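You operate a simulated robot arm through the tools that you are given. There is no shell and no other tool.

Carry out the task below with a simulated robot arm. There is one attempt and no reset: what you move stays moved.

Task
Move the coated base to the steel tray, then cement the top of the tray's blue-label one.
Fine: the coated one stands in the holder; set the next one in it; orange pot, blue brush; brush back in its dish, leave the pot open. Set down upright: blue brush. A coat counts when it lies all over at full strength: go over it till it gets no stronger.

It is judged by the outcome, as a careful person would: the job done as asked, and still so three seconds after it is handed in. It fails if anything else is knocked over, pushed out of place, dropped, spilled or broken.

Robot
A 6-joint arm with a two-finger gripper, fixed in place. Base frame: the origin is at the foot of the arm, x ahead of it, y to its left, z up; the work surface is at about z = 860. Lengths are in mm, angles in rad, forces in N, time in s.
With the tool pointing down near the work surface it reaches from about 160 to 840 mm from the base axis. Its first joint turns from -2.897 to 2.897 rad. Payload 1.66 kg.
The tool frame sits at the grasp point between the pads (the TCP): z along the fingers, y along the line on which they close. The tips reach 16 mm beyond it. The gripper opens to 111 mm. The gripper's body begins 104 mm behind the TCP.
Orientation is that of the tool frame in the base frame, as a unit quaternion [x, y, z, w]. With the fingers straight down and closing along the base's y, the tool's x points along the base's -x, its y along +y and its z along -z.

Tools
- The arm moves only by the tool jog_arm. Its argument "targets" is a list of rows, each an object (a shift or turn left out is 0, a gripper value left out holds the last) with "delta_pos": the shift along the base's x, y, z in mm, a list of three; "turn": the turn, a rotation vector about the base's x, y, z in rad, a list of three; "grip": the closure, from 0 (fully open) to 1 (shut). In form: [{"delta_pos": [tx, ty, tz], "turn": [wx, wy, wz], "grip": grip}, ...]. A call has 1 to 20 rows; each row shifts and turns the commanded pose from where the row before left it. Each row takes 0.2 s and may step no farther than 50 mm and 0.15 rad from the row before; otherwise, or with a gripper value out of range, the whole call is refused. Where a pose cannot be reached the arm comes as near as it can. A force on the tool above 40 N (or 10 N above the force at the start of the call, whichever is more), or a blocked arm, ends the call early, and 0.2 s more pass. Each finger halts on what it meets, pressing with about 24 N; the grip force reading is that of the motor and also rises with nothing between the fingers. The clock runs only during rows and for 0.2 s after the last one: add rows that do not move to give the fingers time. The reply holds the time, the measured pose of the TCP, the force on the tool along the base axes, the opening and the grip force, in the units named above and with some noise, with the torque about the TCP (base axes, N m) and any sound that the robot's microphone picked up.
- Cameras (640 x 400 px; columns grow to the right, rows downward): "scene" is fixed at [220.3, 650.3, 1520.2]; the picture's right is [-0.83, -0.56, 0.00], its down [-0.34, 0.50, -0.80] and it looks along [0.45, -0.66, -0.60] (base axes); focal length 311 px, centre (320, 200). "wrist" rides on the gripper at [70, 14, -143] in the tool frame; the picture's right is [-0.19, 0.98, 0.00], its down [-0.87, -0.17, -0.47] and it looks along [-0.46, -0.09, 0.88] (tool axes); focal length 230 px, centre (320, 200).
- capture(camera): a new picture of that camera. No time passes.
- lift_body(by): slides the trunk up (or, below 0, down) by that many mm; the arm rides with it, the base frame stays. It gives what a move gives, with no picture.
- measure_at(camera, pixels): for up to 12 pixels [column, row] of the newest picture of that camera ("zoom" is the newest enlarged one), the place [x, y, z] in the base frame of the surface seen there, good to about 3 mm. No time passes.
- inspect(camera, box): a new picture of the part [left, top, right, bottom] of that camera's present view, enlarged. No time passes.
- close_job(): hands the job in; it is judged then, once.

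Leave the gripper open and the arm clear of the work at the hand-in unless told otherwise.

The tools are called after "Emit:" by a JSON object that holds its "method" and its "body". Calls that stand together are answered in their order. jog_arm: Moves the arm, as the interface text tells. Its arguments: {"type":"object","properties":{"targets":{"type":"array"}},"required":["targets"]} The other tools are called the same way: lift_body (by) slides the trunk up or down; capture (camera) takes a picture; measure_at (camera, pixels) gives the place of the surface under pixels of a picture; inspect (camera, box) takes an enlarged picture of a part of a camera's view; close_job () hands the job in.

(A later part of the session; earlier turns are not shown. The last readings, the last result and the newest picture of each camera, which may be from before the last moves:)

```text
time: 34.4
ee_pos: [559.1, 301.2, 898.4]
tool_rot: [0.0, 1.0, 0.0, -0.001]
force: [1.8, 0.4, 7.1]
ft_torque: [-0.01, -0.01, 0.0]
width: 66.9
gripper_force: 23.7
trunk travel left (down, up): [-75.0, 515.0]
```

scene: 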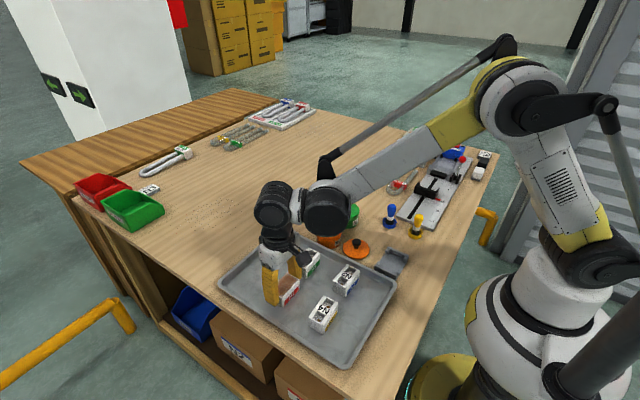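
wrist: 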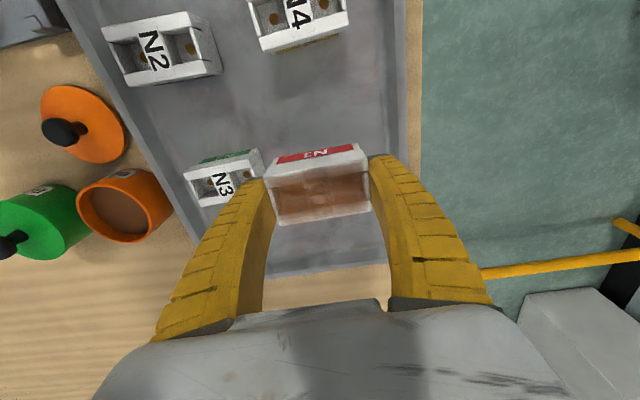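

Contact: 7 N upward, so N1 stands on the tray. I'll release slowly and rise.

Emit:
{"method": "jog_arm", "body": {"targets": [{"delta_pos": [0, 0, 0.4]}, {"grip": 0.4}, {"grip": 0.34}, {"grip": 0.27}, {}, {}, {"delta_pos": [0, 0, 15]}, {"delta_pos": [0, 0, 25]}, {"delta_pos": [0, 0, 35]}, {"delta_pos": [0, 0, 30]}, {}]}}

Emit:
{"method": "capture", "body": {"camera": "wrist"}}

Emit:
{"method": "inspect", "body": {"camera": "scene", "box": [210, 210, 420, 340]}}

```text
time: 36.8
ee_pos: [560.2, 299.6, 1004.9]
tool_rot: [-0.001, 1.0, 0.0, 0.0]
force: [0.9, -0.3, -1.0]
ft_torque: [0.0, -0.01, 0.02]
width: 82.4
gripper_force: 0.5
trunk travel left (down, up): [-75.0, 515.0]
```

```text
taken
```

wrist: 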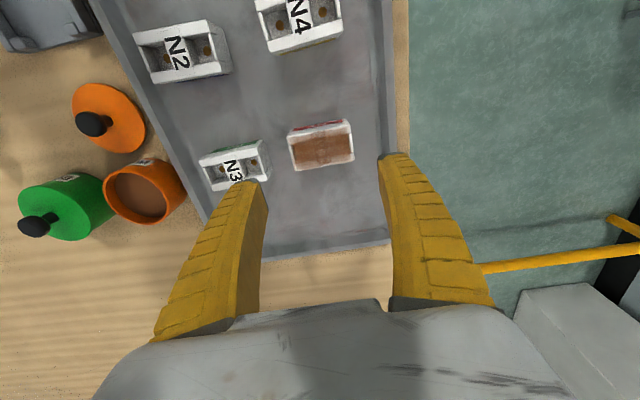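

```text
3.05 times, centred on (315, 275) of scene
```

zoom: 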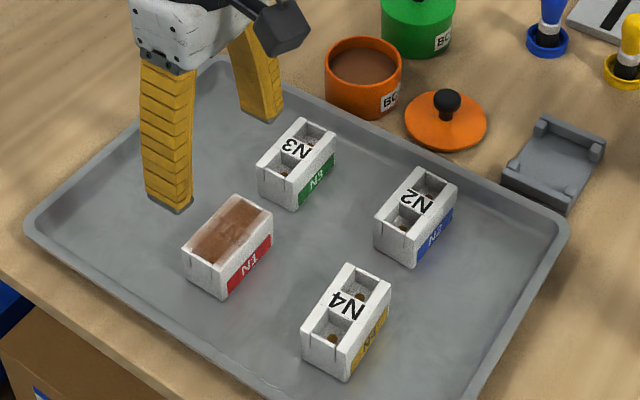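

N1 stands upright in the tray with its coat intact. Next I'll go above N2.

Emit:
{"method": "jog_arm", "body": {"targets": [{"delta_pos": [-28, -26.6, -5]}, {"delta_pos": [-28, -26.6, -10]}, {"delta_pos": [-28, -26.6, -10]}, {"delta_pos": [-27, -26.8, -10]}, {}, {}]}}

Emit:
{"method": "inspect", "body": {"camera": "wrist", "box": [230, 100, 422, 220]}}

Emit:
{"method": "measure_at", "body": {"camera": "zoom", "pixels": [[172, 190], [406, 130], [300, 200], [250, 280]]}}

```text
time: 38.2
ee_pos: [448.7, 195.8, 967.7]
tool_rot: [0.0, 1.0, 0.0, 0.001]
force: [0.1, 0.0, -0.9]
ft_torque: [-0.03, -0.01, -0.01]
width: 82.4
gripper_force: 0.7
trunk travel left (down, up): [-75.0, 515.0]
```

```text
3.33 times, centred on (326, 160) of wrist
```

zoom: 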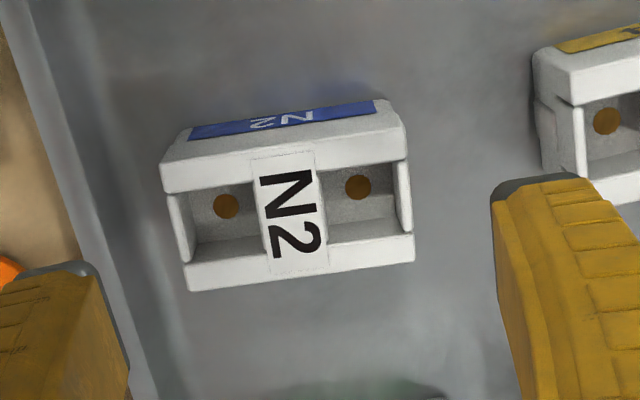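

```text
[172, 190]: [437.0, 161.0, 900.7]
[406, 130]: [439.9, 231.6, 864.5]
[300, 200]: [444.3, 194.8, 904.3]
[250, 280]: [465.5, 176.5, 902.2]
```

Emit:
{"method": "measure_at", "body": {"camera": "zoom", "pixels": [[168, 175], [402, 150], [410, 252], [192, 283], [290, 240], [170, 210], [408, 215], [300, 165], [205, 175], [370, 155], [230, 276], [380, 256]]}}

```text
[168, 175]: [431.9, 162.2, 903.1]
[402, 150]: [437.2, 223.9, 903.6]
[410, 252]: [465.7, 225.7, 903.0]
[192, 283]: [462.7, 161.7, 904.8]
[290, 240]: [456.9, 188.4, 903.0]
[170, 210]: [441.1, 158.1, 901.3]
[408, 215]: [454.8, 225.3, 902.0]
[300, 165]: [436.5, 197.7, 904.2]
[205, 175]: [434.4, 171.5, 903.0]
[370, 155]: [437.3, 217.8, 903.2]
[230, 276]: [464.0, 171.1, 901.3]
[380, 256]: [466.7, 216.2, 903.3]
```

N2 is turned about -0.055 rad, with its centre at (450, 192.4). I'll match that yaw and go down to TCP z=900.

Emit:
{"method": "jog_arm", "body": {"targets": [{"delta_pos": [1.3, -3.3, -20], "turn": [0, 0, -0.055]}, {"delta_pos": [0, 0, -25]}, {"delta_pos": [0, 0, -14]}, {"delta_pos": [0, 0, -8]}, {}, {}, {}]}}

Emit:
{"method": "inspect", "body": {"camera": "wrist", "box": [220, 120, 412, 240]}}

```text
time: 39.8
ee_pos: [449.8, 191.2, 900.6]
tool_rot: [0.028, 1.0, 0.001, 0.0]
force: [0.4, -0.2, -0.1]
ft_torque: [-0.02, 0.01, -0.02]
width: 82.4
gripper_force: 0.9
trunk travel left (down, up): [-75.0, 515.0]
```

```text
3.33 times, centred on (316, 180) of wrist
```

zoom: 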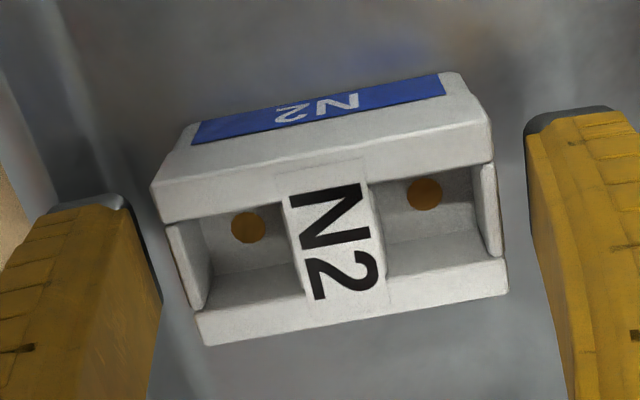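

Lined up on both ends. Closing.

Emit:
{"method": "jog_arm", "body": {"targets": [{"delta_pos": [0, 0.6, 0]}, {"grip": 0.34}, {"grip": 0.38}, {"grip": 0.45}, {"grip": 0.7}, {}, {}]}}

Emit:
{"method": "jog_arm", "body": {"targets": [{"delta_pos": [0, 0, 2]}, {"delta_pos": [0, 0, 3]}, {"delta_pos": [0, 0, 4]}, {"delta_pos": [0, 0, 6]}, {"delta_pos": [0, 0, 10]}, {"delta_pos": [0, 0, 12]}, {"delta_pos": [0, 0, 12]}, {"delta_pos": [0, 0, 10]}, {"delta_pos": [0, 0, 6]}, {}, {}]}}

Emit:
{"method": "inspect", "body": {"camera": "wrist", "box": [220, 120, 412, 240]}}

Emit:
{"method": "capture", "body": {"camera": "scene"}}

```text
time: 41.4
ee_pos: [449.5, 192.3, 901.9]
tool_rot: [0.028, 1.0, 0.0, 0.0]
force: [0.3, -0.2, 1.3]
ft_torque: [-0.05, -0.02, 0.02]
width: 66.4
gripper_force: 24.4
trunk travel left (down, up): [-75.0, 515.0]
```

```text
time: 43.8
ee_pos: [449.2, 192.4, 966.7]
tool_rot: [0.029, 1.0, -0.001, 0.0]
force: [0.2, -0.3, -0.5]
ft_torque: [0.03, -0.01, 0.01]
width: 66.3
gripper_force: 24.4
trunk travel left (down, up): [-75.0, 515.0]
```

```text
3.33 times, centred on (316, 180) of wrist
```

zoom: 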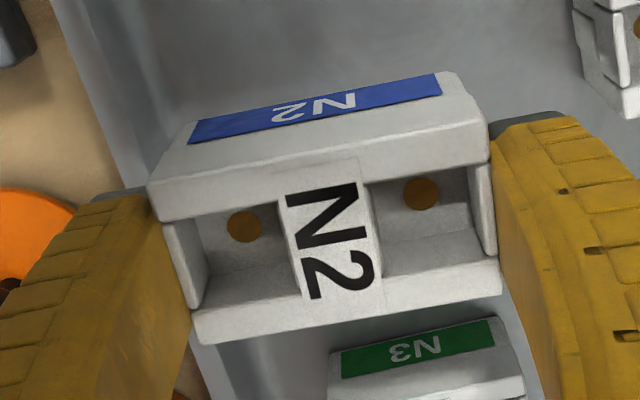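

```text
taken
```

scene: 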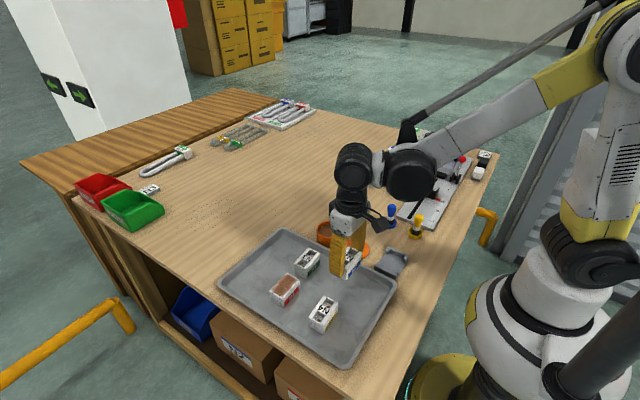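

N2 is held firmly at 66.3 mm. I'll measure the empty holder precisely from the scene view.

Emit:
{"method": "inspect", "body": {"camera": "scene", "box": [365, 240, 421, 280]}}

```text
10.00 times, centred on (393, 260) of scene
```

zoom: 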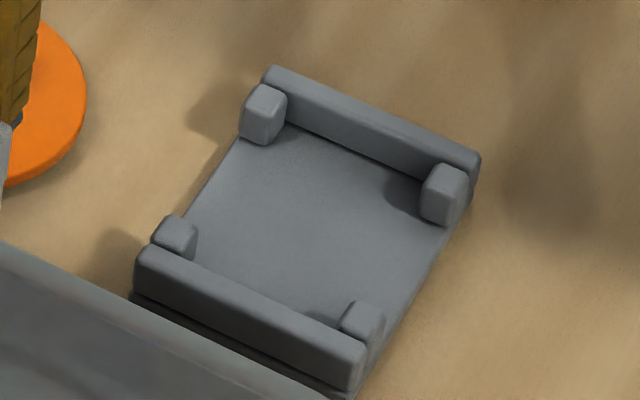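

Emit:
{"method": "measure_at", "body": {"camera": "zoom", "pixels": [[255, 95], [280, 95], [440, 175], [460, 175], [165, 225], [190, 235], [355, 312], [378, 318], [290, 200], [360, 110], [350, 135], [250, 295]]}}

Emit:
{"method": "measure_at", "body": {"camera": "zoom", "pixels": [[275, 68], [470, 155], [150, 250], [355, 345], [285, 125], [425, 190], [197, 250], [340, 310], [265, 120], [270, 130]]}}

```text
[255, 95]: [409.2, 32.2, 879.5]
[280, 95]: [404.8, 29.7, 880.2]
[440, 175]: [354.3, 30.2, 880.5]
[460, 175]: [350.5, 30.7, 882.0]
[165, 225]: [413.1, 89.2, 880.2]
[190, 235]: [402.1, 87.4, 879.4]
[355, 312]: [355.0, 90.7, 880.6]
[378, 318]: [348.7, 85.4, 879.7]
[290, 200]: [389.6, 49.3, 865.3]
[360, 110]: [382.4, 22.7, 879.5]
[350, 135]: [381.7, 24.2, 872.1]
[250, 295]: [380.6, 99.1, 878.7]
```

```text
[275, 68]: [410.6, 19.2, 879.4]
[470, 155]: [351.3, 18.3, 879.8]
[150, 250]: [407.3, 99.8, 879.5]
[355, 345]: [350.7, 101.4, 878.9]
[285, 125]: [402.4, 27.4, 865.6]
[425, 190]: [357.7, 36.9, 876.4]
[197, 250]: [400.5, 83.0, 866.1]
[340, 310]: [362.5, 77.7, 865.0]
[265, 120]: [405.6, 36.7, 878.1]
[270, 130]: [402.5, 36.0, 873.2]
```

The holder's inner gap is about 40 mm in x (361–401) and 71 mm in y (24–95.5), so its centre is ≈ (380.6, 59.5). I'll carry N2 above it and straighten its yaw.

Emit:
{"method": "jog_arm", "body": {"targets": [{"delta_pos": [-5, -10, 0], "turn": [0, 0, 0.0275]}, {"delta_pos": [-10, -19, 0], "turn": [0, 0, 0.0275]}, {"delta_pos": [-12, -23, 0]}, {"delta_pos": [-12, -23, 0]}, {"delta_pos": [-12, -23, 0]}, {"delta_pos": [-10, -19, 0]}, {"delta_pos": [-8, -16, 0]}, {}, {}, {}]}}

Emit:
{"method": "inspect", "body": {"camera": "scene", "box": [345, 190, 441, 290]}}

Emit:
{"method": "inspect", "body": {"camera": "wrist", "box": [220, 120, 412, 240]}}

Emit:
{"method": "measure_at", "body": {"camera": "zoom", "pixels": [[160, 190], [485, 140], [200, 340], [500, 290], [200, 215], [450, 150], [230, 320], [460, 280], [328, 230]]}}

```text
time: 46.0
ee_pos: [382.1, 56.0, 966.7]
tool_rot: [-0.001, 1.0, -0.001, 0.0]
force: [-0.7, 0.3, -0.3]
ft_torque: [0.0, -0.01, 0.01]
width: 66.1
gripper_force: 24.0
trunk travel left (down, up): [-75.0, 515.0]
```

```text
4.00 times, centred on (393, 240) of scene
```

zoom: 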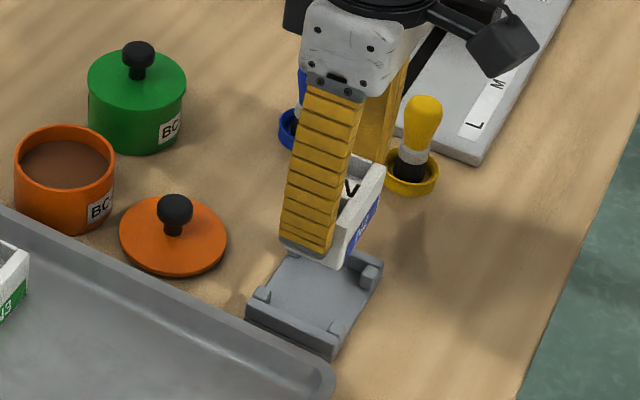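

```text
3.33 times, centred on (316, 180) of wrist
```

zoom: 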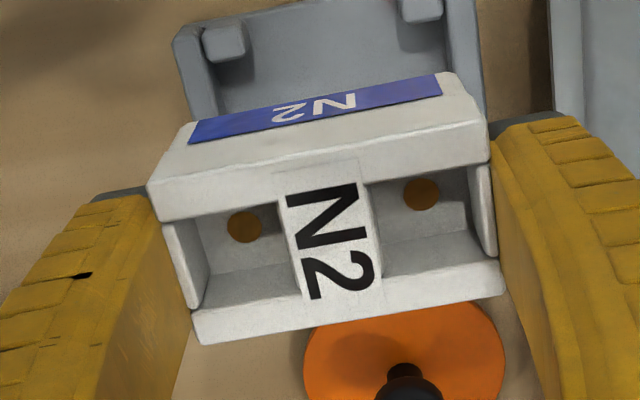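

```text
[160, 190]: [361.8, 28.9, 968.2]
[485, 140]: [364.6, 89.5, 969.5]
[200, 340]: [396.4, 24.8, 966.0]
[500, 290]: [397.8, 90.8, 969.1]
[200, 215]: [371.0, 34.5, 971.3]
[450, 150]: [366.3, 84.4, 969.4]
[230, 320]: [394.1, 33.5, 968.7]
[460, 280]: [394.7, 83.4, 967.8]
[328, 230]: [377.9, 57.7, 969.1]
```

N2's centre measures ≈ (380.3, 58). I'll take another position reading before lowering.

Emit:
{"method": "jog_arm", "body": {"targets": [{}]}}

Emit:
{"method": "jog_arm", "body": {"targets": [{}]}}

Emit:
{"method": "jog_arm", "body": {"targets": [{}]}}

```text
time: 46.4
ee_pos: [381.1, 56.8, 966.5]
tool_rot: [0.0, 1.0, 0.0, 0.0]
force: [-0.1, -0.6, -0.4]
ft_torque: [-0.01, 0.01, -0.02]
width: 66.3
gripper_force: 23.8
trunk travel left (down, up): [-75.0, 515.0]
```

```text
time: 46.8
ee_pos: [381.6, 59.4, 965.8]
tool_rot: [0.001, 1.0, 0.0, 0.0]
force: [-0.1, -0.5, 0.7]
ft_torque: [0.03, 0.01, 0.01]
width: 66.2
gripper_force: 24.4
trunk travel left (down, up): [-75.0, 515.0]
```

```text
time: 47.2
ee_pos: [381.1, 57.3, 966.8]
tool_rot: [-0.001, 1.0, -0.001, 0.0]
force: [-0.2, 0.0, -1.8]
ft_torque: [-0.03, -0.01, -0.03]
width: 66.4
gripper_force: 23.8
trunk travel left (down, up): [-75.0, 515.0]
```

Mean TCP is (381.4, 57.4). I'll shift y by +1.9 and descend to just above the holder.

Emit:
{"method": "jog_arm", "body": {"targets": [{"delta_pos": [-0.2, 1.9, -12]}, {"delta_pos": [0, 0, -18]}, {"delta_pos": [0, 0, -12]}, {"delta_pos": [0, 0, -6]}, {}, {}, {}]}}

Emit:
{"method": "inspect", "body": {"camera": "scene", "box": [360, 225, 424, 285]}}

Emit:
{"method": "inspect", "body": {"camera": "wrist", "box": [220, 120, 412, 240]}}

```text
time: 48.8
ee_pos: [380.3, 60.6, 918.4]
tool_rot: [-0.001, 1.0, 0.0, 0.0]
force: [-1.0, -0.4, -0.9]
ft_torque: [0.03, 0.01, -0.02]
width: 66.1
gripper_force: 24.2
trunk travel left (down, up): [-75.0, 515.0]
```

```text
6.67 times, centred on (392, 255) of scene
```

zoom: 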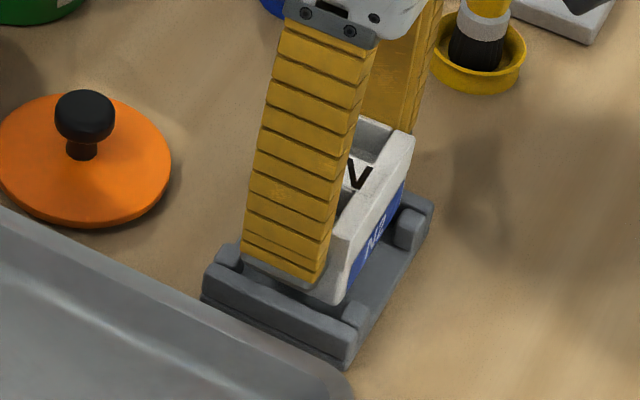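

```text
3.33 times, centred on (316, 180) of wrist
```

zoom: 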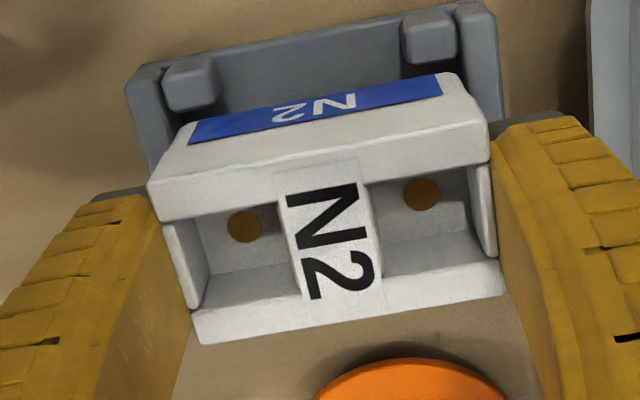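

Relative to the holder, the view matches the one I had with N1 just above its seat. I'll lower slowly in small steps.

Emit:
{"method": "jog_arm", "body": {"targets": [{"delta_pos": [0, 0, -3]}, {"delta_pos": [0, 0, -3]}, {"delta_pos": [0, 0, -3]}, {"delta_pos": [0, 0, -3]}, {}, {}]}}

```text
time: 50.2
ee_pos: [378.8, 61.4, 905.0]
tool_rot: [0.0, 1.0, 0.0, 0.001]
force: [0.0, -1.2, -1.0]
ft_torque: [-0.03, 0.0, -0.04]
width: 66.2
gripper_force: 24.0
trunk travel left (down, up): [-75.0, 515.0]
```

Emit:
{"method": "jog_arm", "body": {"targets": [{"delta_pos": [0, 0, -1]}, {"delta_pos": [0, 0, -1]}, {}, {}]}}

Emit:
{"method": "jog_arm", "body": {"targets": [{"delta_pos": [0, 0, -0.8]}, {}, {}]}}

Emit:
{"method": "inspect", "body": {"camera": "scene", "box": [360, 225, 424, 285]}}

```text
time: 51.2
ee_pos: [380.0, 60.8, 903.2]
tool_rot: [0.0, 1.0, 0.0, 0.001]
force: [-0.4, 0.3, -0.3]
ft_torque: [0.01, 0.0, 0.01]
width: 66.3
gripper_force: 23.9
trunk travel left (down, up): [-75.0, 515.0]
```

```text
time: 52.0
ee_pos: [380.6, 60.1, 902.9]
tool_rot: [0.0, 1.0, 0.0, 0.0]
force: [0.2, -0.4, 0.2]
ft_torque: [-0.01, 0.0, -0.01]
width: 66.2
gripper_force: 23.8
trunk travel left (down, up): [-75.0, 515.0]
```

```text
6.67 times, centred on (392, 255) of scene
```

zoom: 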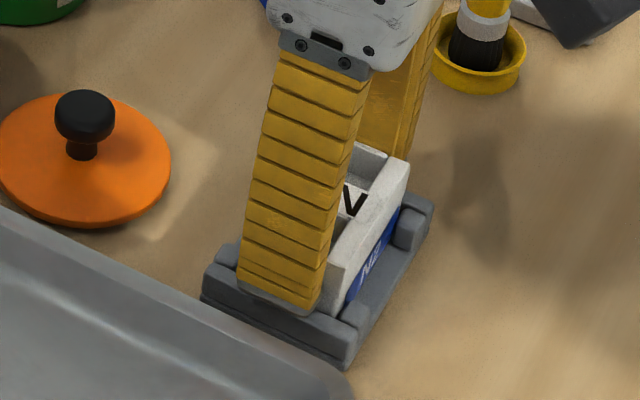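

It's entering the holder freely. A few more small steps until it seats.

Emit:
{"method": "jog_arm", "body": {"targets": [{"delta_pos": [0, 0, -0.8]}, {}, {}]}}

Emit:
{"method": "jog_arm", "body": {"targets": [{"delta_pos": [0, 0, -0.6]}, {}, {}]}}

```text
time: 52.8
ee_pos: [379.0, 62.7, 903.3]
tool_rot: [0.0, 1.0, 0.0, 0.0]
force: [3.0, -1.2, 15.0]
ft_torque: [0.0, -0.04, 0.02]
width: 66.6
gripper_force: 24.1
trunk travel left (down, up): [-75.0, 515.0]
```

```text
time: 53.6
ee_pos: [380.0, 60.9, 904.0]
tool_rot: [0.0, 1.0, 0.0, 0.0]
force: [2.8, -1.9, 18.1]
ft_torque: [-0.05, -0.05, 0.02]
width: 67.4
gripper_force: 23.8
trunk travel left (down, up): [-75.0, 515.0]
```

15–18 N of upward force: it's either seated or caught. I'll back off slightly and check the heights.

Emit:
{"method": "jog_arm", "body": {"targets": [{"delta_pos": [0, 0, 0.8]}, {}]}}

Emit:
{"method": "inspect", "body": {"camera": "wrist", "box": [220, 120, 412, 240]}}

Emit:
{"method": "measure_at", "body": {"camera": "zoom", "pixels": [[200, 205], [450, 155], [230, 325], [460, 285], [320, 180], [350, 300], [490, 280], [195, 330]]}}

Emit:
{"method": "inspect", "body": {"camera": "scene", "box": [370, 235, 418, 280]}}

```text
time: 54.2
ee_pos: [379.7, 61.3, 902.6]
tool_rot: [0.0, 1.0, 0.0, 0.0]
force: [-0.3, -1.3, 5.2]
ft_torque: [-0.07, -0.04, 0.02]
width: 66.3
gripper_force: 23.9
trunk travel left (down, up): [-75.0, 515.0]
```

```text
3.33 times, centred on (316, 180) of wrist
```

zoom: 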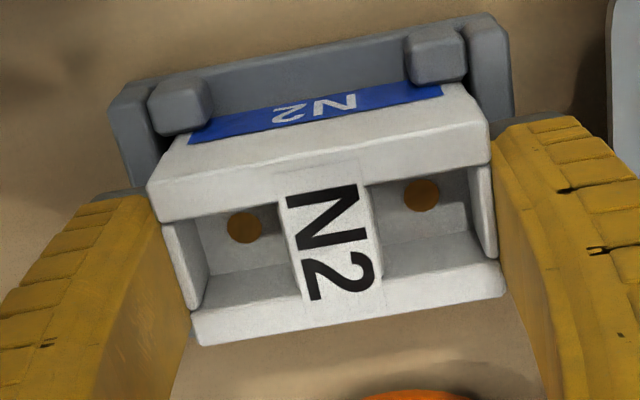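

```text
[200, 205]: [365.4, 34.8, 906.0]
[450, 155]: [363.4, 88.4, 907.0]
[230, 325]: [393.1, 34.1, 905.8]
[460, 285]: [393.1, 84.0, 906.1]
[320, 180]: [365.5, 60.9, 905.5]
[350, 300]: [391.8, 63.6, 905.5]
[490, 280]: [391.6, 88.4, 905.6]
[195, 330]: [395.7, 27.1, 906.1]
```

```text
8.89 times, centred on (394, 258) of scene
```

zoom: 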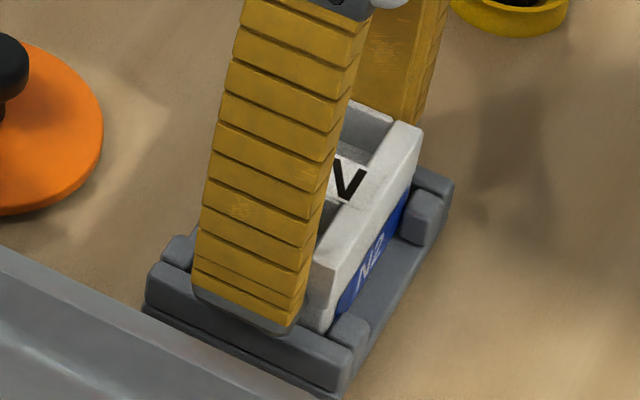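

N2's top is level at z≈905.8, the same as N1 stood, so it's seated. I'll release and rise.

Emit:
{"method": "jog_arm", "body": {"targets": [{"grip": 0.4}, {"grip": 0.34}, {"grip": 0.27}, {}, {}, {"delta_pos": [0, 0, 15]}, {"delta_pos": [0, 0, 25]}, {"delta_pos": [0, 0, 40]}, {"delta_pos": [0, 0, 40]}, {}]}}

Emit:
{"method": "inspect", "body": {"camera": "wrist", "box": [230, 90, 422, 210]}}

Emit:
{"method": "measure_at", "body": {"camera": "zoom", "pixels": [[320, 200]]}}

Emit:
{"method": "inspect", "body": {"camera": "scene", "box": [370, 235, 418, 280]}}

```text
time: 56.4
ee_pos: [379.7, 60.5, 1023.6]
tool_rot: [0.0, 1.0, 0.0, 0.0]
force: [0.4, 0.1, 0.1]
ft_torque: [-0.02, -0.02, 0.02]
width: 82.2
gripper_force: 0.5
trunk travel left (down, up): [-75.0, 515.0]
```

```text
3.33 times, centred on (326, 150) of wrist
```

zoom: 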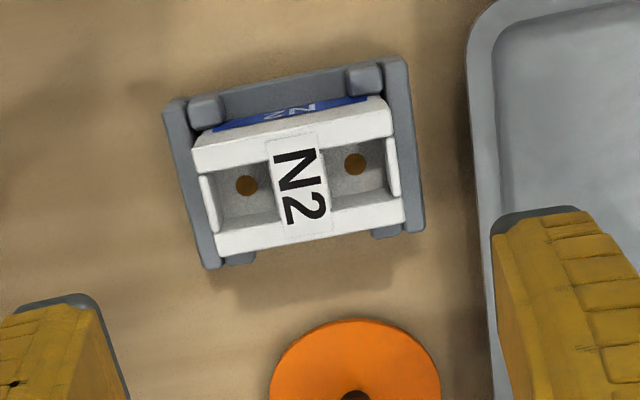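

```text
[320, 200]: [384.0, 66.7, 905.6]
```

```text
8.89 times, centred on (394, 258) of scene
```

zoom: 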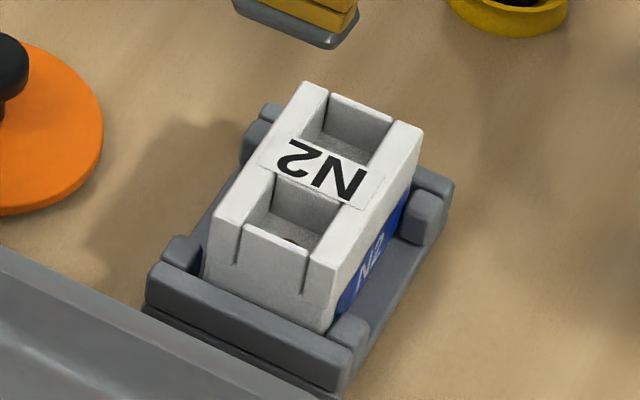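

N2 sits well in the holder. Next the blue brush: I'll move above it with a partly closed gripper.

Emit:
{"method": "jog_arm", "body": {"targets": [{"delta_pos": [12, -25.7, 0], "grip": 0.45}, {"delta_pos": [12, -25.7, -4]}, {"delta_pos": [12, -25.7, -6]}, {"delta_pos": [12, -25.7, -9]}, {"delta_pos": [12, -25.7, -10]}, {"delta_pos": [12, -25.7, -10]}, {}, {}, {}]}}

Emit:
{"method": "capture", "body": {"camera": "wrist"}}

Emit:
{"method": "inspect", "body": {"camera": "wrist", "box": [250, 110, 410, 230]}}

Emit:
{"method": "inspect", "body": {"camera": "scene", "box": [355, 170, 445, 250]}}

```text
time: 58.4
ee_pos: [452.0, -92.9, 982.8]
tool_rot: [0.0, 1.0, 0.0, 0.0]
force: [-0.1, -1.1, 1.1]
ft_torque: [0.02, 0.02, -0.02]
width: 63.2
gripper_force: 1.3
trunk travel left (down, up): [-75.0, 515.0]
```

```text
taken
```

wrist: 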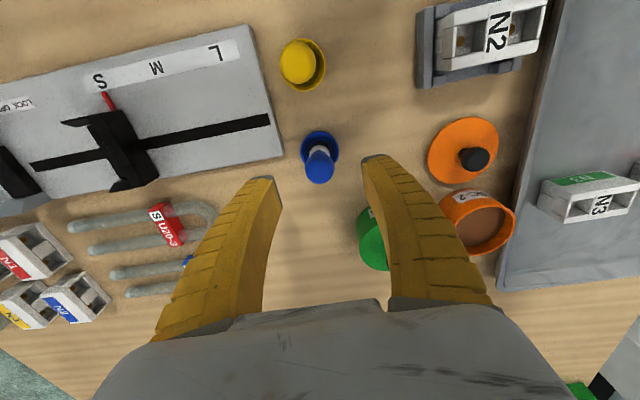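

```text
3.33 times, centred on (330, 170) of wrist
```

zoom: 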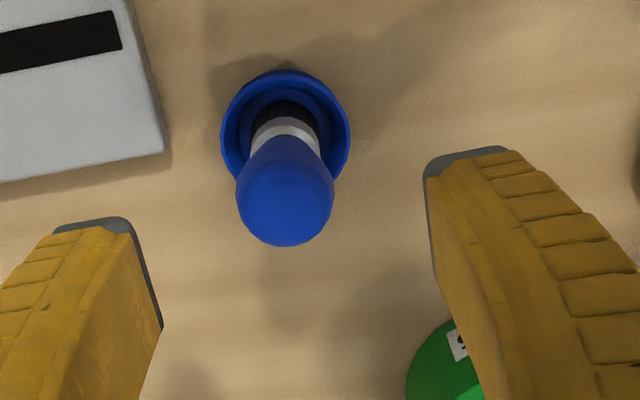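

```text
5.00 times, centred on (400, 210) of scene
```

zoom: 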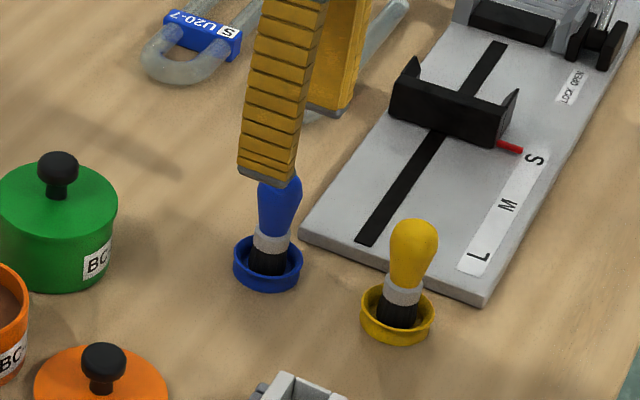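

Emit:
{"method": "inspect", "body": {"camera": "wrist", "box": [290, 120, 354, 190]}}

Emit:
{"method": "measure_at", "body": {"camera": "zoom", "pixels": [[300, 330], [240, 310], [360, 300], [300, 370], [300, 250], [200, 170], [408, 160], [300, 70], [300, 105], [300, 200]]}}

```text
5.71 times, centred on (322, 155) of wrist
```

zoom: 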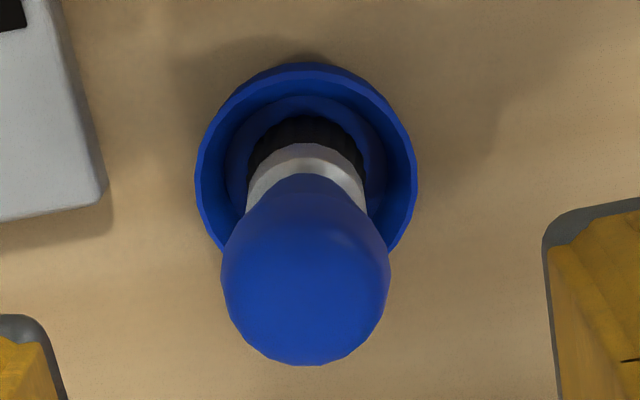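

```text
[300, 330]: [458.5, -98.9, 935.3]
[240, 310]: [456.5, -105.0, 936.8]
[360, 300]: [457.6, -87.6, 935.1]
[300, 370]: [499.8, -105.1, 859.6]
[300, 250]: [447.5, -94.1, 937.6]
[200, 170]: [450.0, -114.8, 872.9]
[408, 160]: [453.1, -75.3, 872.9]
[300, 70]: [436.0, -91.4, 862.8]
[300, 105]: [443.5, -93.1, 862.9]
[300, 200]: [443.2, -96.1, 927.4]
```

Brush axis ≈ (452.5, -95). I'll descend around the handle to TCP z≈919.

Emit:
{"method": "jog_arm", "body": {"targets": [{"delta_pos": [0.5, -1.5, -20]}, {"delta_pos": [0, 0, -20]}, {"delta_pos": [0, 0, -15]}, {"delta_pos": [0, 0, -9]}, {}, {}, {}]}}

Emit:
{"method": "inspect", "body": {"camera": "wrist", "box": [250, 120, 410, 220]}}

Emit:
{"method": "inspect", "body": {"camera": "scene", "box": [365, 180, 425, 240]}}

```text
time: 60.0
ee_pos: [453.4, -96.8, 918.6]
tool_rot: [0.0, 1.0, 0.001, 0.0]
force: [0.0, 0.0, 0.2]
ft_torque: [0.01, -0.01, 0.0]
width: 62.9
gripper_force: 1.3
trunk travel left (down, up): [-75.0, 515.0]
```

```text
4.00 times, centred on (330, 170) of wrist
```

zoom: 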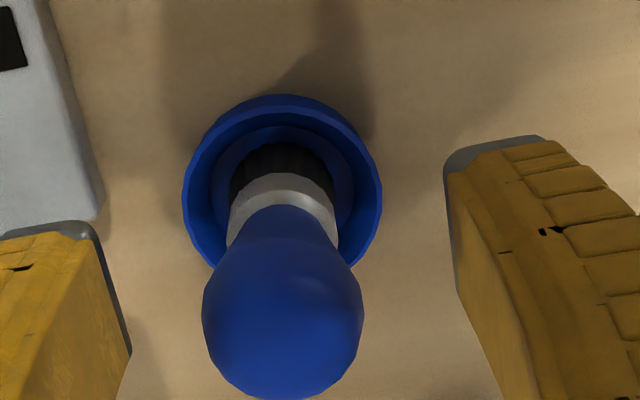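

```text
6.67 times, centred on (395, 210) of scene
```

zoom: 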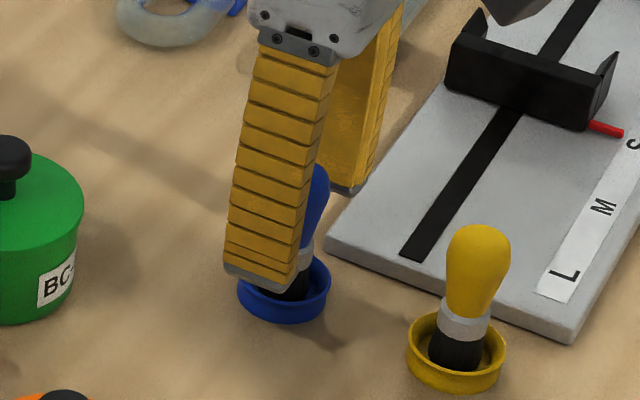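

The handle is between the pads. I'll close slowly.

Emit:
{"method": "jog_arm", "body": {"targets": [{"grip": 0.55}, {"grip": 0.65}, {"grip": 0.72}, {"grip": 0.76}, {"grip": 0.8}, {"grip": 0.9}, {}, {}]}}

Emit:
{"method": "inspect", "body": {"camera": "wrist", "box": [250, 120, 410, 220]}}

Emit:
{"method": "inspect", "body": {"camera": "scene", "box": [365, 180, 425, 240]}}

```text
time: 61.8
ee_pos: [452.7, -95.1, 919.6]
tool_rot: [0.0, 1.0, 0.001, 0.0]
force: [0.1, -0.5, 1.2]
ft_torque: [-0.05, -0.01, -0.03]
width: 17.8
gripper_force: 23.4
trunk travel left (down, up): [-75.0, 515.0]
```

```text
4.00 times, centred on (330, 170) of wrist
```

zoom: 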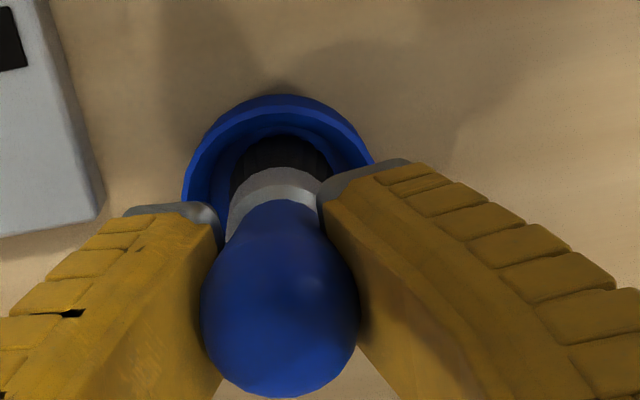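

```text
6.67 times, centred on (395, 210) of scene
```

zoom: 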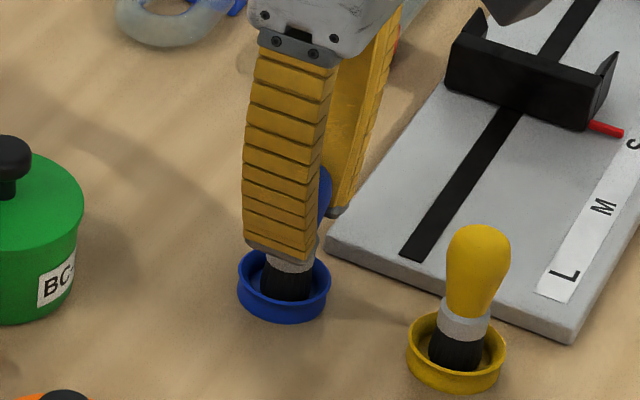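

Gripped at 17.8 mm and 23 N, with the brush still upright. I'll lift slowly.

Emit:
{"method": "jog_arm", "body": {"targets": [{"delta_pos": [0, 0, 3]}, {"delta_pos": [0, 0, 5]}, {"delta_pos": [0, 0, 8]}, {"delta_pos": [0, 0, 10]}, {"delta_pos": [0, 0, 12]}, {"delta_pos": [0, 0, 12]}, {"delta_pos": [0, 0, 10]}, {"delta_pos": [0, 0, 5]}, {}, {}]}}

Emit:
{"method": "inspect", "body": {"camera": "wrist", "box": [250, 120, 410, 220]}}

Emit:
{"method": "inspect", "body": {"camera": "scene", "box": [365, 160, 425, 240]}}

```text
time: 64.0
ee_pos: [453.3, -95.0, 985.5]
tool_rot: [0.0, 1.0, 0.0, 0.0]
force: [0.2, 0.1, -0.8]
ft_torque: [0.0, -0.01, -0.03]
width: 17.4
gripper_force: 23.8
trunk travel left (down, up): [-75.0, 515.0]
```

```text
4.00 times, centred on (330, 170) of wrist
```

zoom: 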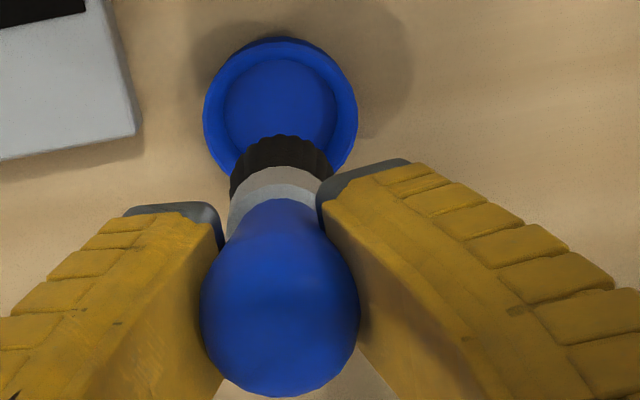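

```text
5.00 times, centred on (395, 200) of scene
```

zoom: 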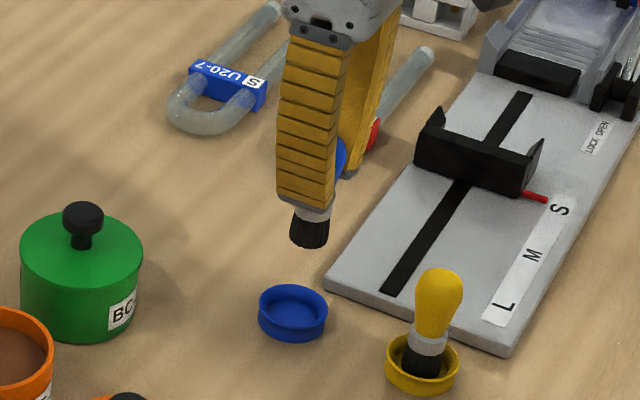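

The brush is held upright. I'll measure its tip and the dish for the return.

Emit:
{"method": "measure_at", "body": {"camera": "zoom", "pixels": [[308, 246], [300, 244], [322, 244], [310, 230], [295, 318], [292, 298], [260, 300], [326, 305], [293, 338], [293, 286], [293, 310]]}}

Emit:
{"method": "inspect", "body": {"camera": "wrist", "box": [290, 120, 354, 170]}}

Emit:
{"method": "measure_at", "body": {"camera": "zoom", "pixels": [[170, 170], [430, 170], [300, 55], [300, 175], [215, 160], [385, 160], [300, 90], [300, 230]]}}

```text
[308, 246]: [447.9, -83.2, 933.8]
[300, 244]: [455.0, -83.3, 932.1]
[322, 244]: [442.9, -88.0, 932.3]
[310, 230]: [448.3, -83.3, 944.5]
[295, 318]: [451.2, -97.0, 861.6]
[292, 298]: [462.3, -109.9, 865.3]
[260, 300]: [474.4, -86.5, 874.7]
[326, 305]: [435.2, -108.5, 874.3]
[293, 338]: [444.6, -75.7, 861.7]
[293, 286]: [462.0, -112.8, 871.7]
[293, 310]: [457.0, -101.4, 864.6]
```

```text
8.00 times, centred on (322, 145) of wrist
```

zoom: 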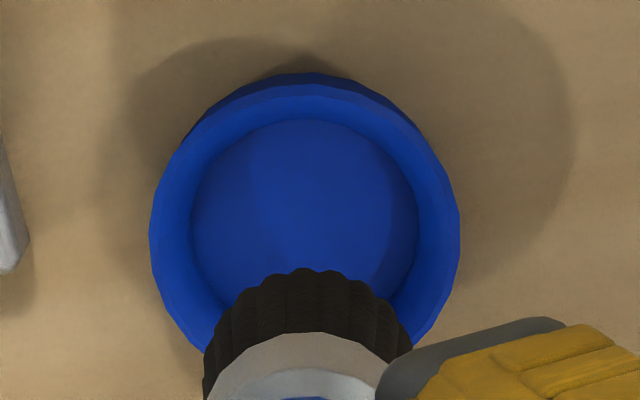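

```text
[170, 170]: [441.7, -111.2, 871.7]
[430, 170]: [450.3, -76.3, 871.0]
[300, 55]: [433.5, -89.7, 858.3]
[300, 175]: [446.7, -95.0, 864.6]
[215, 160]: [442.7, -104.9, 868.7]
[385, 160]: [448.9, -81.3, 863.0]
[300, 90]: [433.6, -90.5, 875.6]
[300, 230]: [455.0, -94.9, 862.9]
```

Brush tip = TCP − 54.5. I'll rise and move over the orange pot's centre (572.5, 76.5).

Emit:
{"method": "jog_arm", "body": {"targets": [{"delta_pos": [0, 0, 12]}, {"delta_pos": [5, 7, 13]}, {"delta_pos": [12, 17.5, 0]}, {"delta_pos": [17, 24.5, 0]}, {"delta_pos": [17, 24.5, 0]}, {"delta_pos": [17, 24.5, 0]}, {"delta_pos": [17, 24.5, 0]}, {"delta_pos": [17, 24.5, 0]}, {"delta_pos": [12, 17, 0]}, {"delta_pos": [5.5, 7.5, 0]}, {}, {}]}}

Emit:
{"method": "capture", "body": {"camera": "wrist"}}

Emit:
{"method": "inspect", "body": {"camera": "scene", "box": [290, 160, 400, 260]}}

```text
time: 66.6
ee_pos: [572.1, 76.5, 1009.8]
tool_rot: [0.0, 1.0, 0.0, 0.0]
force: [0.3, -0.2, -1.8]
ft_torque: [-0.02, 0.01, -0.02]
width: 17.3
gripper_force: 23.6
trunk travel left (down, up): [-75.0, 515.0]
```

```text
taken
```

wrist: 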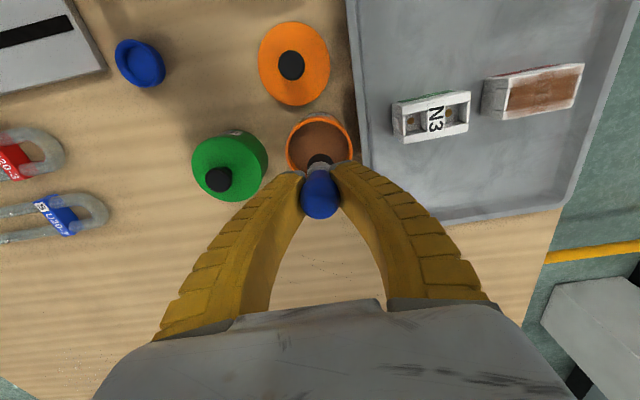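

```text
4.00 times, centred on (345, 210) of scene
```

zoom: 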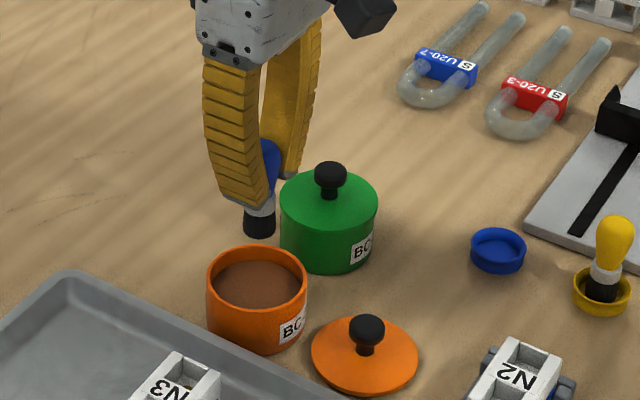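

Emit:
{"method": "measure_at", "body": {"camera": "wrist", "pixels": [[288, 150], [352, 142], [316, 118], [310, 140], [330, 135], [218, 180], [294, 128], [340, 122]]}}

Emit:
{"method": "measure_at", "body": {"camera": "zoom", "pixels": [[258, 236], [250, 232], [270, 232], [209, 290], [305, 285], [255, 247], [255, 320], [250, 290], [330, 165]]}}

```text
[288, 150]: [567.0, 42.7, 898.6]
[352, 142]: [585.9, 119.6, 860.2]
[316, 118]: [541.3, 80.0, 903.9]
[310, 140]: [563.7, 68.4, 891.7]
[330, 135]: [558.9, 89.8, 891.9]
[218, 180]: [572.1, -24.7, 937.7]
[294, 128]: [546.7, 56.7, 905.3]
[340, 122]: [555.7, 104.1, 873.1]
```

```text
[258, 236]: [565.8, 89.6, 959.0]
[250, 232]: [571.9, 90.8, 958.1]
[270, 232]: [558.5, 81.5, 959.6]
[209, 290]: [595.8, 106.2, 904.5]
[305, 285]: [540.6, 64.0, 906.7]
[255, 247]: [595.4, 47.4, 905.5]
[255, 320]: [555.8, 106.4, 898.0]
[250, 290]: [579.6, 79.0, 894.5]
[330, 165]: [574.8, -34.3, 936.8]
```

The brush is centred over the pot (rim z≈905, surface z≈891.5). I'll dip about 6 mm into the cement with a small swirl, then lift and let it drain.

Emit:
{"method": "jog_arm", "body": {"targets": [{"delta_pos": [0, 0, -20]}, {"delta_pos": [0, 0, -25]}, {"delta_pos": [0, 0, -13]}, {"delta_pos": [0, 0, -8]}, {"delta_pos": [0, 0, -5]}, {}, {"delta_pos": [0, 5, 0]}, {"delta_pos": [0, -5, 0]}, {"delta_pos": [0, -5, 0]}, {"delta_pos": [0, 5, 0]}, {}]}}

Emit:
{"method": "inspect", "body": {"camera": "scene", "box": [290, 180, 370, 260]}}

Emit:
{"method": "inspect", "body": {"camera": "wrist", "box": [250, 100, 410, 220]}}

```text
time: 69.0
ee_pos: [572.4, 77.2, 939.9]
tool_rot: [0.0, 1.0, 0.0, 0.0]
force: [0.1, 0.1, 0.2]
ft_torque: [-0.04, 0.04, -0.05]
width: 17.6
gripper_force: 24.3
trunk travel left (down, up): [-75.0, 515.0]
```

```text
5.00 times, centred on (330, 220) of scene
```

zoom: 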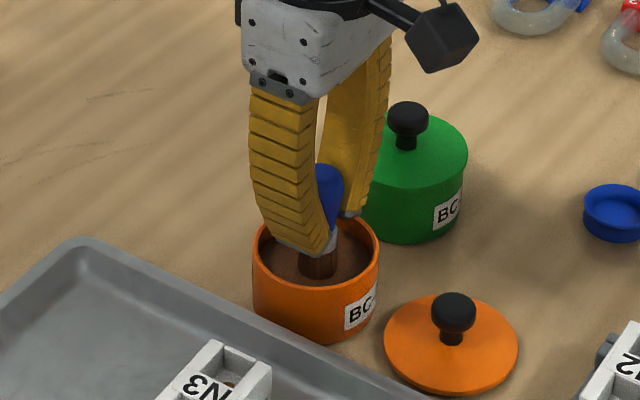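

```text
3.33 times, centred on (330, 160) of wrist
```

zoom: 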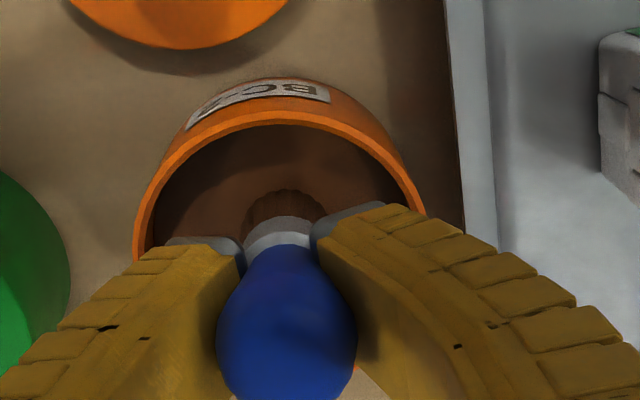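

The bristles have turned brown, so they're loaded. I'll lift slowly and wait over the pot.

Emit:
{"method": "jog_arm", "body": {"targets": [{"delta_pos": [0, 0, 4]}, {"delta_pos": [0, 0, 6]}, {"delta_pos": [0, 0, 8]}, {"delta_pos": [0, 0, 10]}, {"delta_pos": [0, 0, 12]}, {"delta_pos": [0, 0, 10]}, {}, {}, {}, {}, {}]}}

Emit:
{"method": "inspect", "body": {"camera": "scene", "box": [290, 170, 380, 260]}}

```text
time: 71.4
ee_pos: [573.0, 76.6, 989.3]
tool_rot: [0.001, 1.0, 0.001, 0.0]
force: [0.8, -0.7, -0.4]
ft_torque: [-0.01, 0.02, 0.02]
width: 17.1
gripper_force: 24.0
trunk travel left (down, up): [-75.0, 515.0]
```

```text
4.44 times, centred on (335, 215) of scene
```

zoom: 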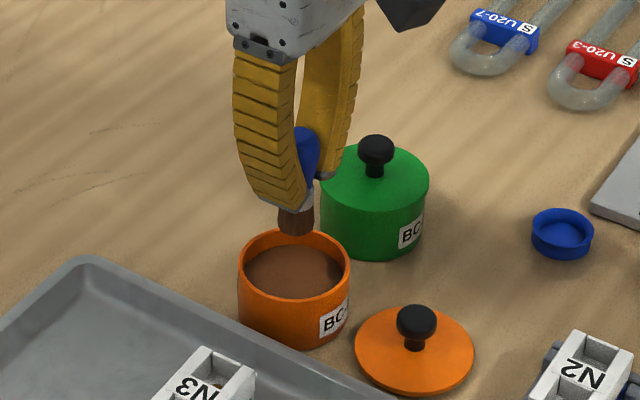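

No drips, and the brush stays loaded. I'll carry it above N2's centre with the tip at about z 931, clearing the lid knob (895).

Emit:
{"method": "jog_arm", "body": {"targets": [{"delta_pos": [-10, -1, 0]}, {"delta_pos": [-18, -1.6, 0]}, {"delta_pos": [-24, -2.1, 0]}, {"delta_pos": [-26, -2.4, 0]}, {"delta_pos": [-26, -2.4, 0]}, {"delta_pos": [-26, -2.4, 0]}, {"delta_pos": [-26, -2.4, 0]}, {"delta_pos": [-20, -2, 0]}, {"delta_pos": [-11, -0.8, 0]}, {"delta_pos": [-5.4, -0.4, -4]}, {}, {}]}}

Emit:
{"method": "inspect", "body": {"camera": "scene", "box": [350, 190, 440, 280]}}

Emit:
{"method": "inspect", "body": {"camera": "wrist", "box": [250, 100, 410, 220]}}

```text
time: 74.0
ee_pos: [380.3, 58.5, 984.9]
tool_rot: [0.0, 1.0, 0.0, 0.0]
force: [-0.8, -0.5, -0.7]
ft_torque: [-0.03, 0.0, 0.0]
width: 16.5
gripper_force: 23.8
trunk travel left (down, up): [-75.0, 515.0]
```

```text
4.44 times, centred on (395, 235) of scene
```

zoom: 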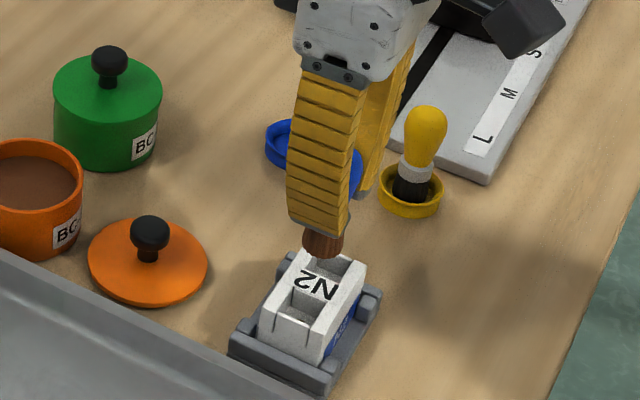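

```text
3.33 times, centred on (330, 160) of wrist
```

zoom: 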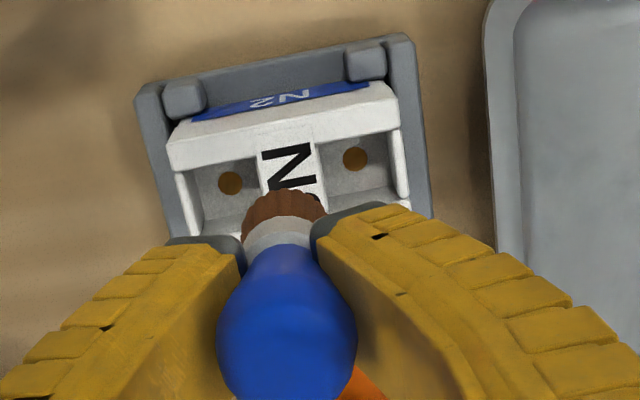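

Emit:
{"method": "inspect", "body": {"camera": "scene", "box": [380, 225, 420, 270]}}

Emit:
{"method": "measure_at", "body": {"camera": "zoom", "pixels": [[270, 165], [270, 188], [240, 175], [310, 180], [270, 150], [250, 185], [290, 185]]}}

```text
8.89 times, centred on (400, 248) of scene
```

zoom: 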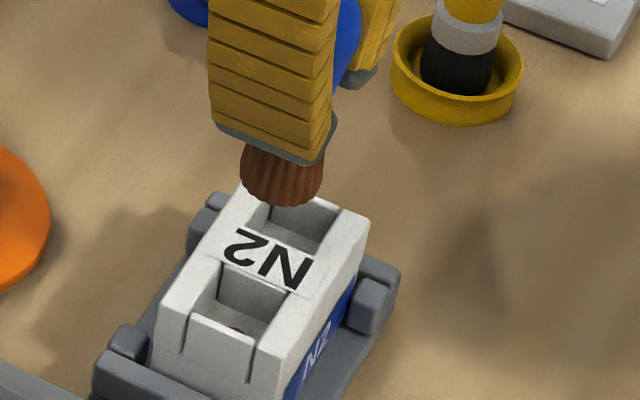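

```text
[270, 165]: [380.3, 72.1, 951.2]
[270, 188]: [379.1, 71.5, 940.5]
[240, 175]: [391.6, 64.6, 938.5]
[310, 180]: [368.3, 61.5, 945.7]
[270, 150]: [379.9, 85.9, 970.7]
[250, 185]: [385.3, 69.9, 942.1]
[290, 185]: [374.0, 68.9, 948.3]
```

From the wrist view, the brush hasn't slipped. I'll lower to just above N2's bridge and feel for contact.

Emit:
{"method": "jog_arm", "body": {"targets": [{"delta_pos": [0.3, 1, -8]}, {"delta_pos": [0, 0, -8]}, {"delta_pos": [0, 0, -5]}, {}, {}]}}

Emit:
{"method": "jog_arm", "body": {"targets": [{"delta_pos": [0, 0, -1]}, {"delta_pos": [0, 0, -1]}, {}, {}]}}

Emit:
{"method": "inspect", "body": {"camera": "scene", "box": [380, 225, 420, 270]}}

```text
time: 75.2
ee_pos: [381.0, 60.8, 963.6]
tool_rot: [0.0, 1.0, 0.0, 0.0]
force: [-0.4, -0.3, -0.8]
ft_torque: [0.01, -0.02, 0.01]
width: 16.5
gripper_force: 24.1
trunk travel left (down, up): [-75.0, 515.0]
```

```text
time: 76.2
ee_pos: [380.3, 60.4, 962.2]
tool_rot: [0.0, 1.0, 0.0, 0.0]
force: [0.7, 0.5, -1.0]
ft_torque: [-0.01, -0.04, -0.01]
width: 16.6
gripper_force: 24.0
trunk travel left (down, up): [-75.0, 515.0]
```

```text
8.89 times, centred on (400, 248) of scene
```

zoom: 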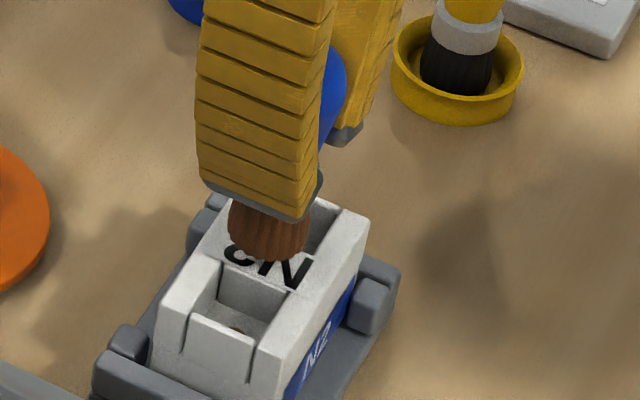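

Emit:
{"method": "jog_arm", "body": {"targets": [{"delta_pos": [0, 0, -1]}, {}, {}]}}

Emit:
{"method": "jog_arm", "body": {"targets": [{"delta_pos": [0, 0, -1]}, {}, {}]}}

Emit:
{"method": "inspect", "body": {"camera": "wrist", "box": [270, 120, 366, 190]}}

```text
time: 77.0
ee_pos: [380.9, 60.7, 962.0]
tool_rot: [0.001, 1.0, 0.0, 0.0]
force: [0.5, -0.1, -1.0]
ft_torque: [-0.01, 0.04, -0.01]
width: 16.6
gripper_force: 23.9
trunk travel left (down, up): [-75.0, 515.0]
```

```text
time: 77.8
ee_pos: [380.2, 60.5, 959.8]
tool_rot: [0.0, 1.0, 0.0, 0.0]
force: [-0.2, 0.7, -0.6]
ft_torque: [-0.02, 0.01, 0.01]
width: 16.3
gripper_force: 24.1
trunk travel left (down, up): [-75.0, 515.0]
```

```text
5.71 times, centred on (318, 155) of wrist
```

zoom: 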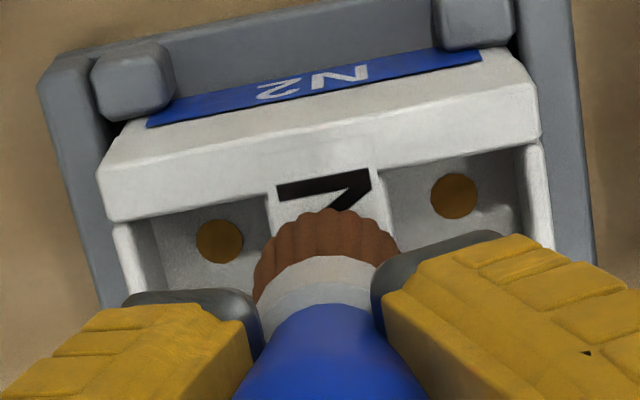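

Still no force. Down further, 1 mm at a time.

Emit:
{"method": "jog_arm", "body": {"targets": [{"delta_pos": [0, 0, -1]}, {}, {}]}}

Emit:
{"method": "jog_arm", "body": {"targets": [{"delta_pos": [0, 0, -1]}, {}, {}]}}

Emit:
{"method": "inspect", "body": {"camera": "scene", "box": [380, 225, 420, 270]}}

```text
time: 78.6
ee_pos: [380.9, 58.8, 958.9]
tool_rot: [0.0, 1.0, 0.0, 0.0]
force: [0.7, -0.2, -0.1]
ft_torque: [0.0, 0.0, 0.02]
width: 16.3
gripper_force: 24.2
trunk travel left (down, up): [-75.0, 515.0]
```

```text
time: 79.4
ee_pos: [380.4, 59.7, 957.9]
tool_rot: [-0.001, 1.0, -0.001, -0.001]
force: [-1.3, 0.9, -0.2]
ft_torque: [0.02, -0.01, 0.03]
width: 15.7
gripper_force: 24.2
trunk travel left (down, up): [-75.0, 515.0]
```

```text
8.89 times, centred on (400, 248) of scene
```

zoom: 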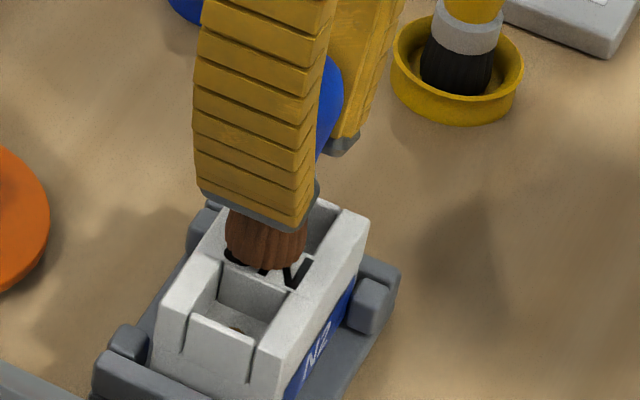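

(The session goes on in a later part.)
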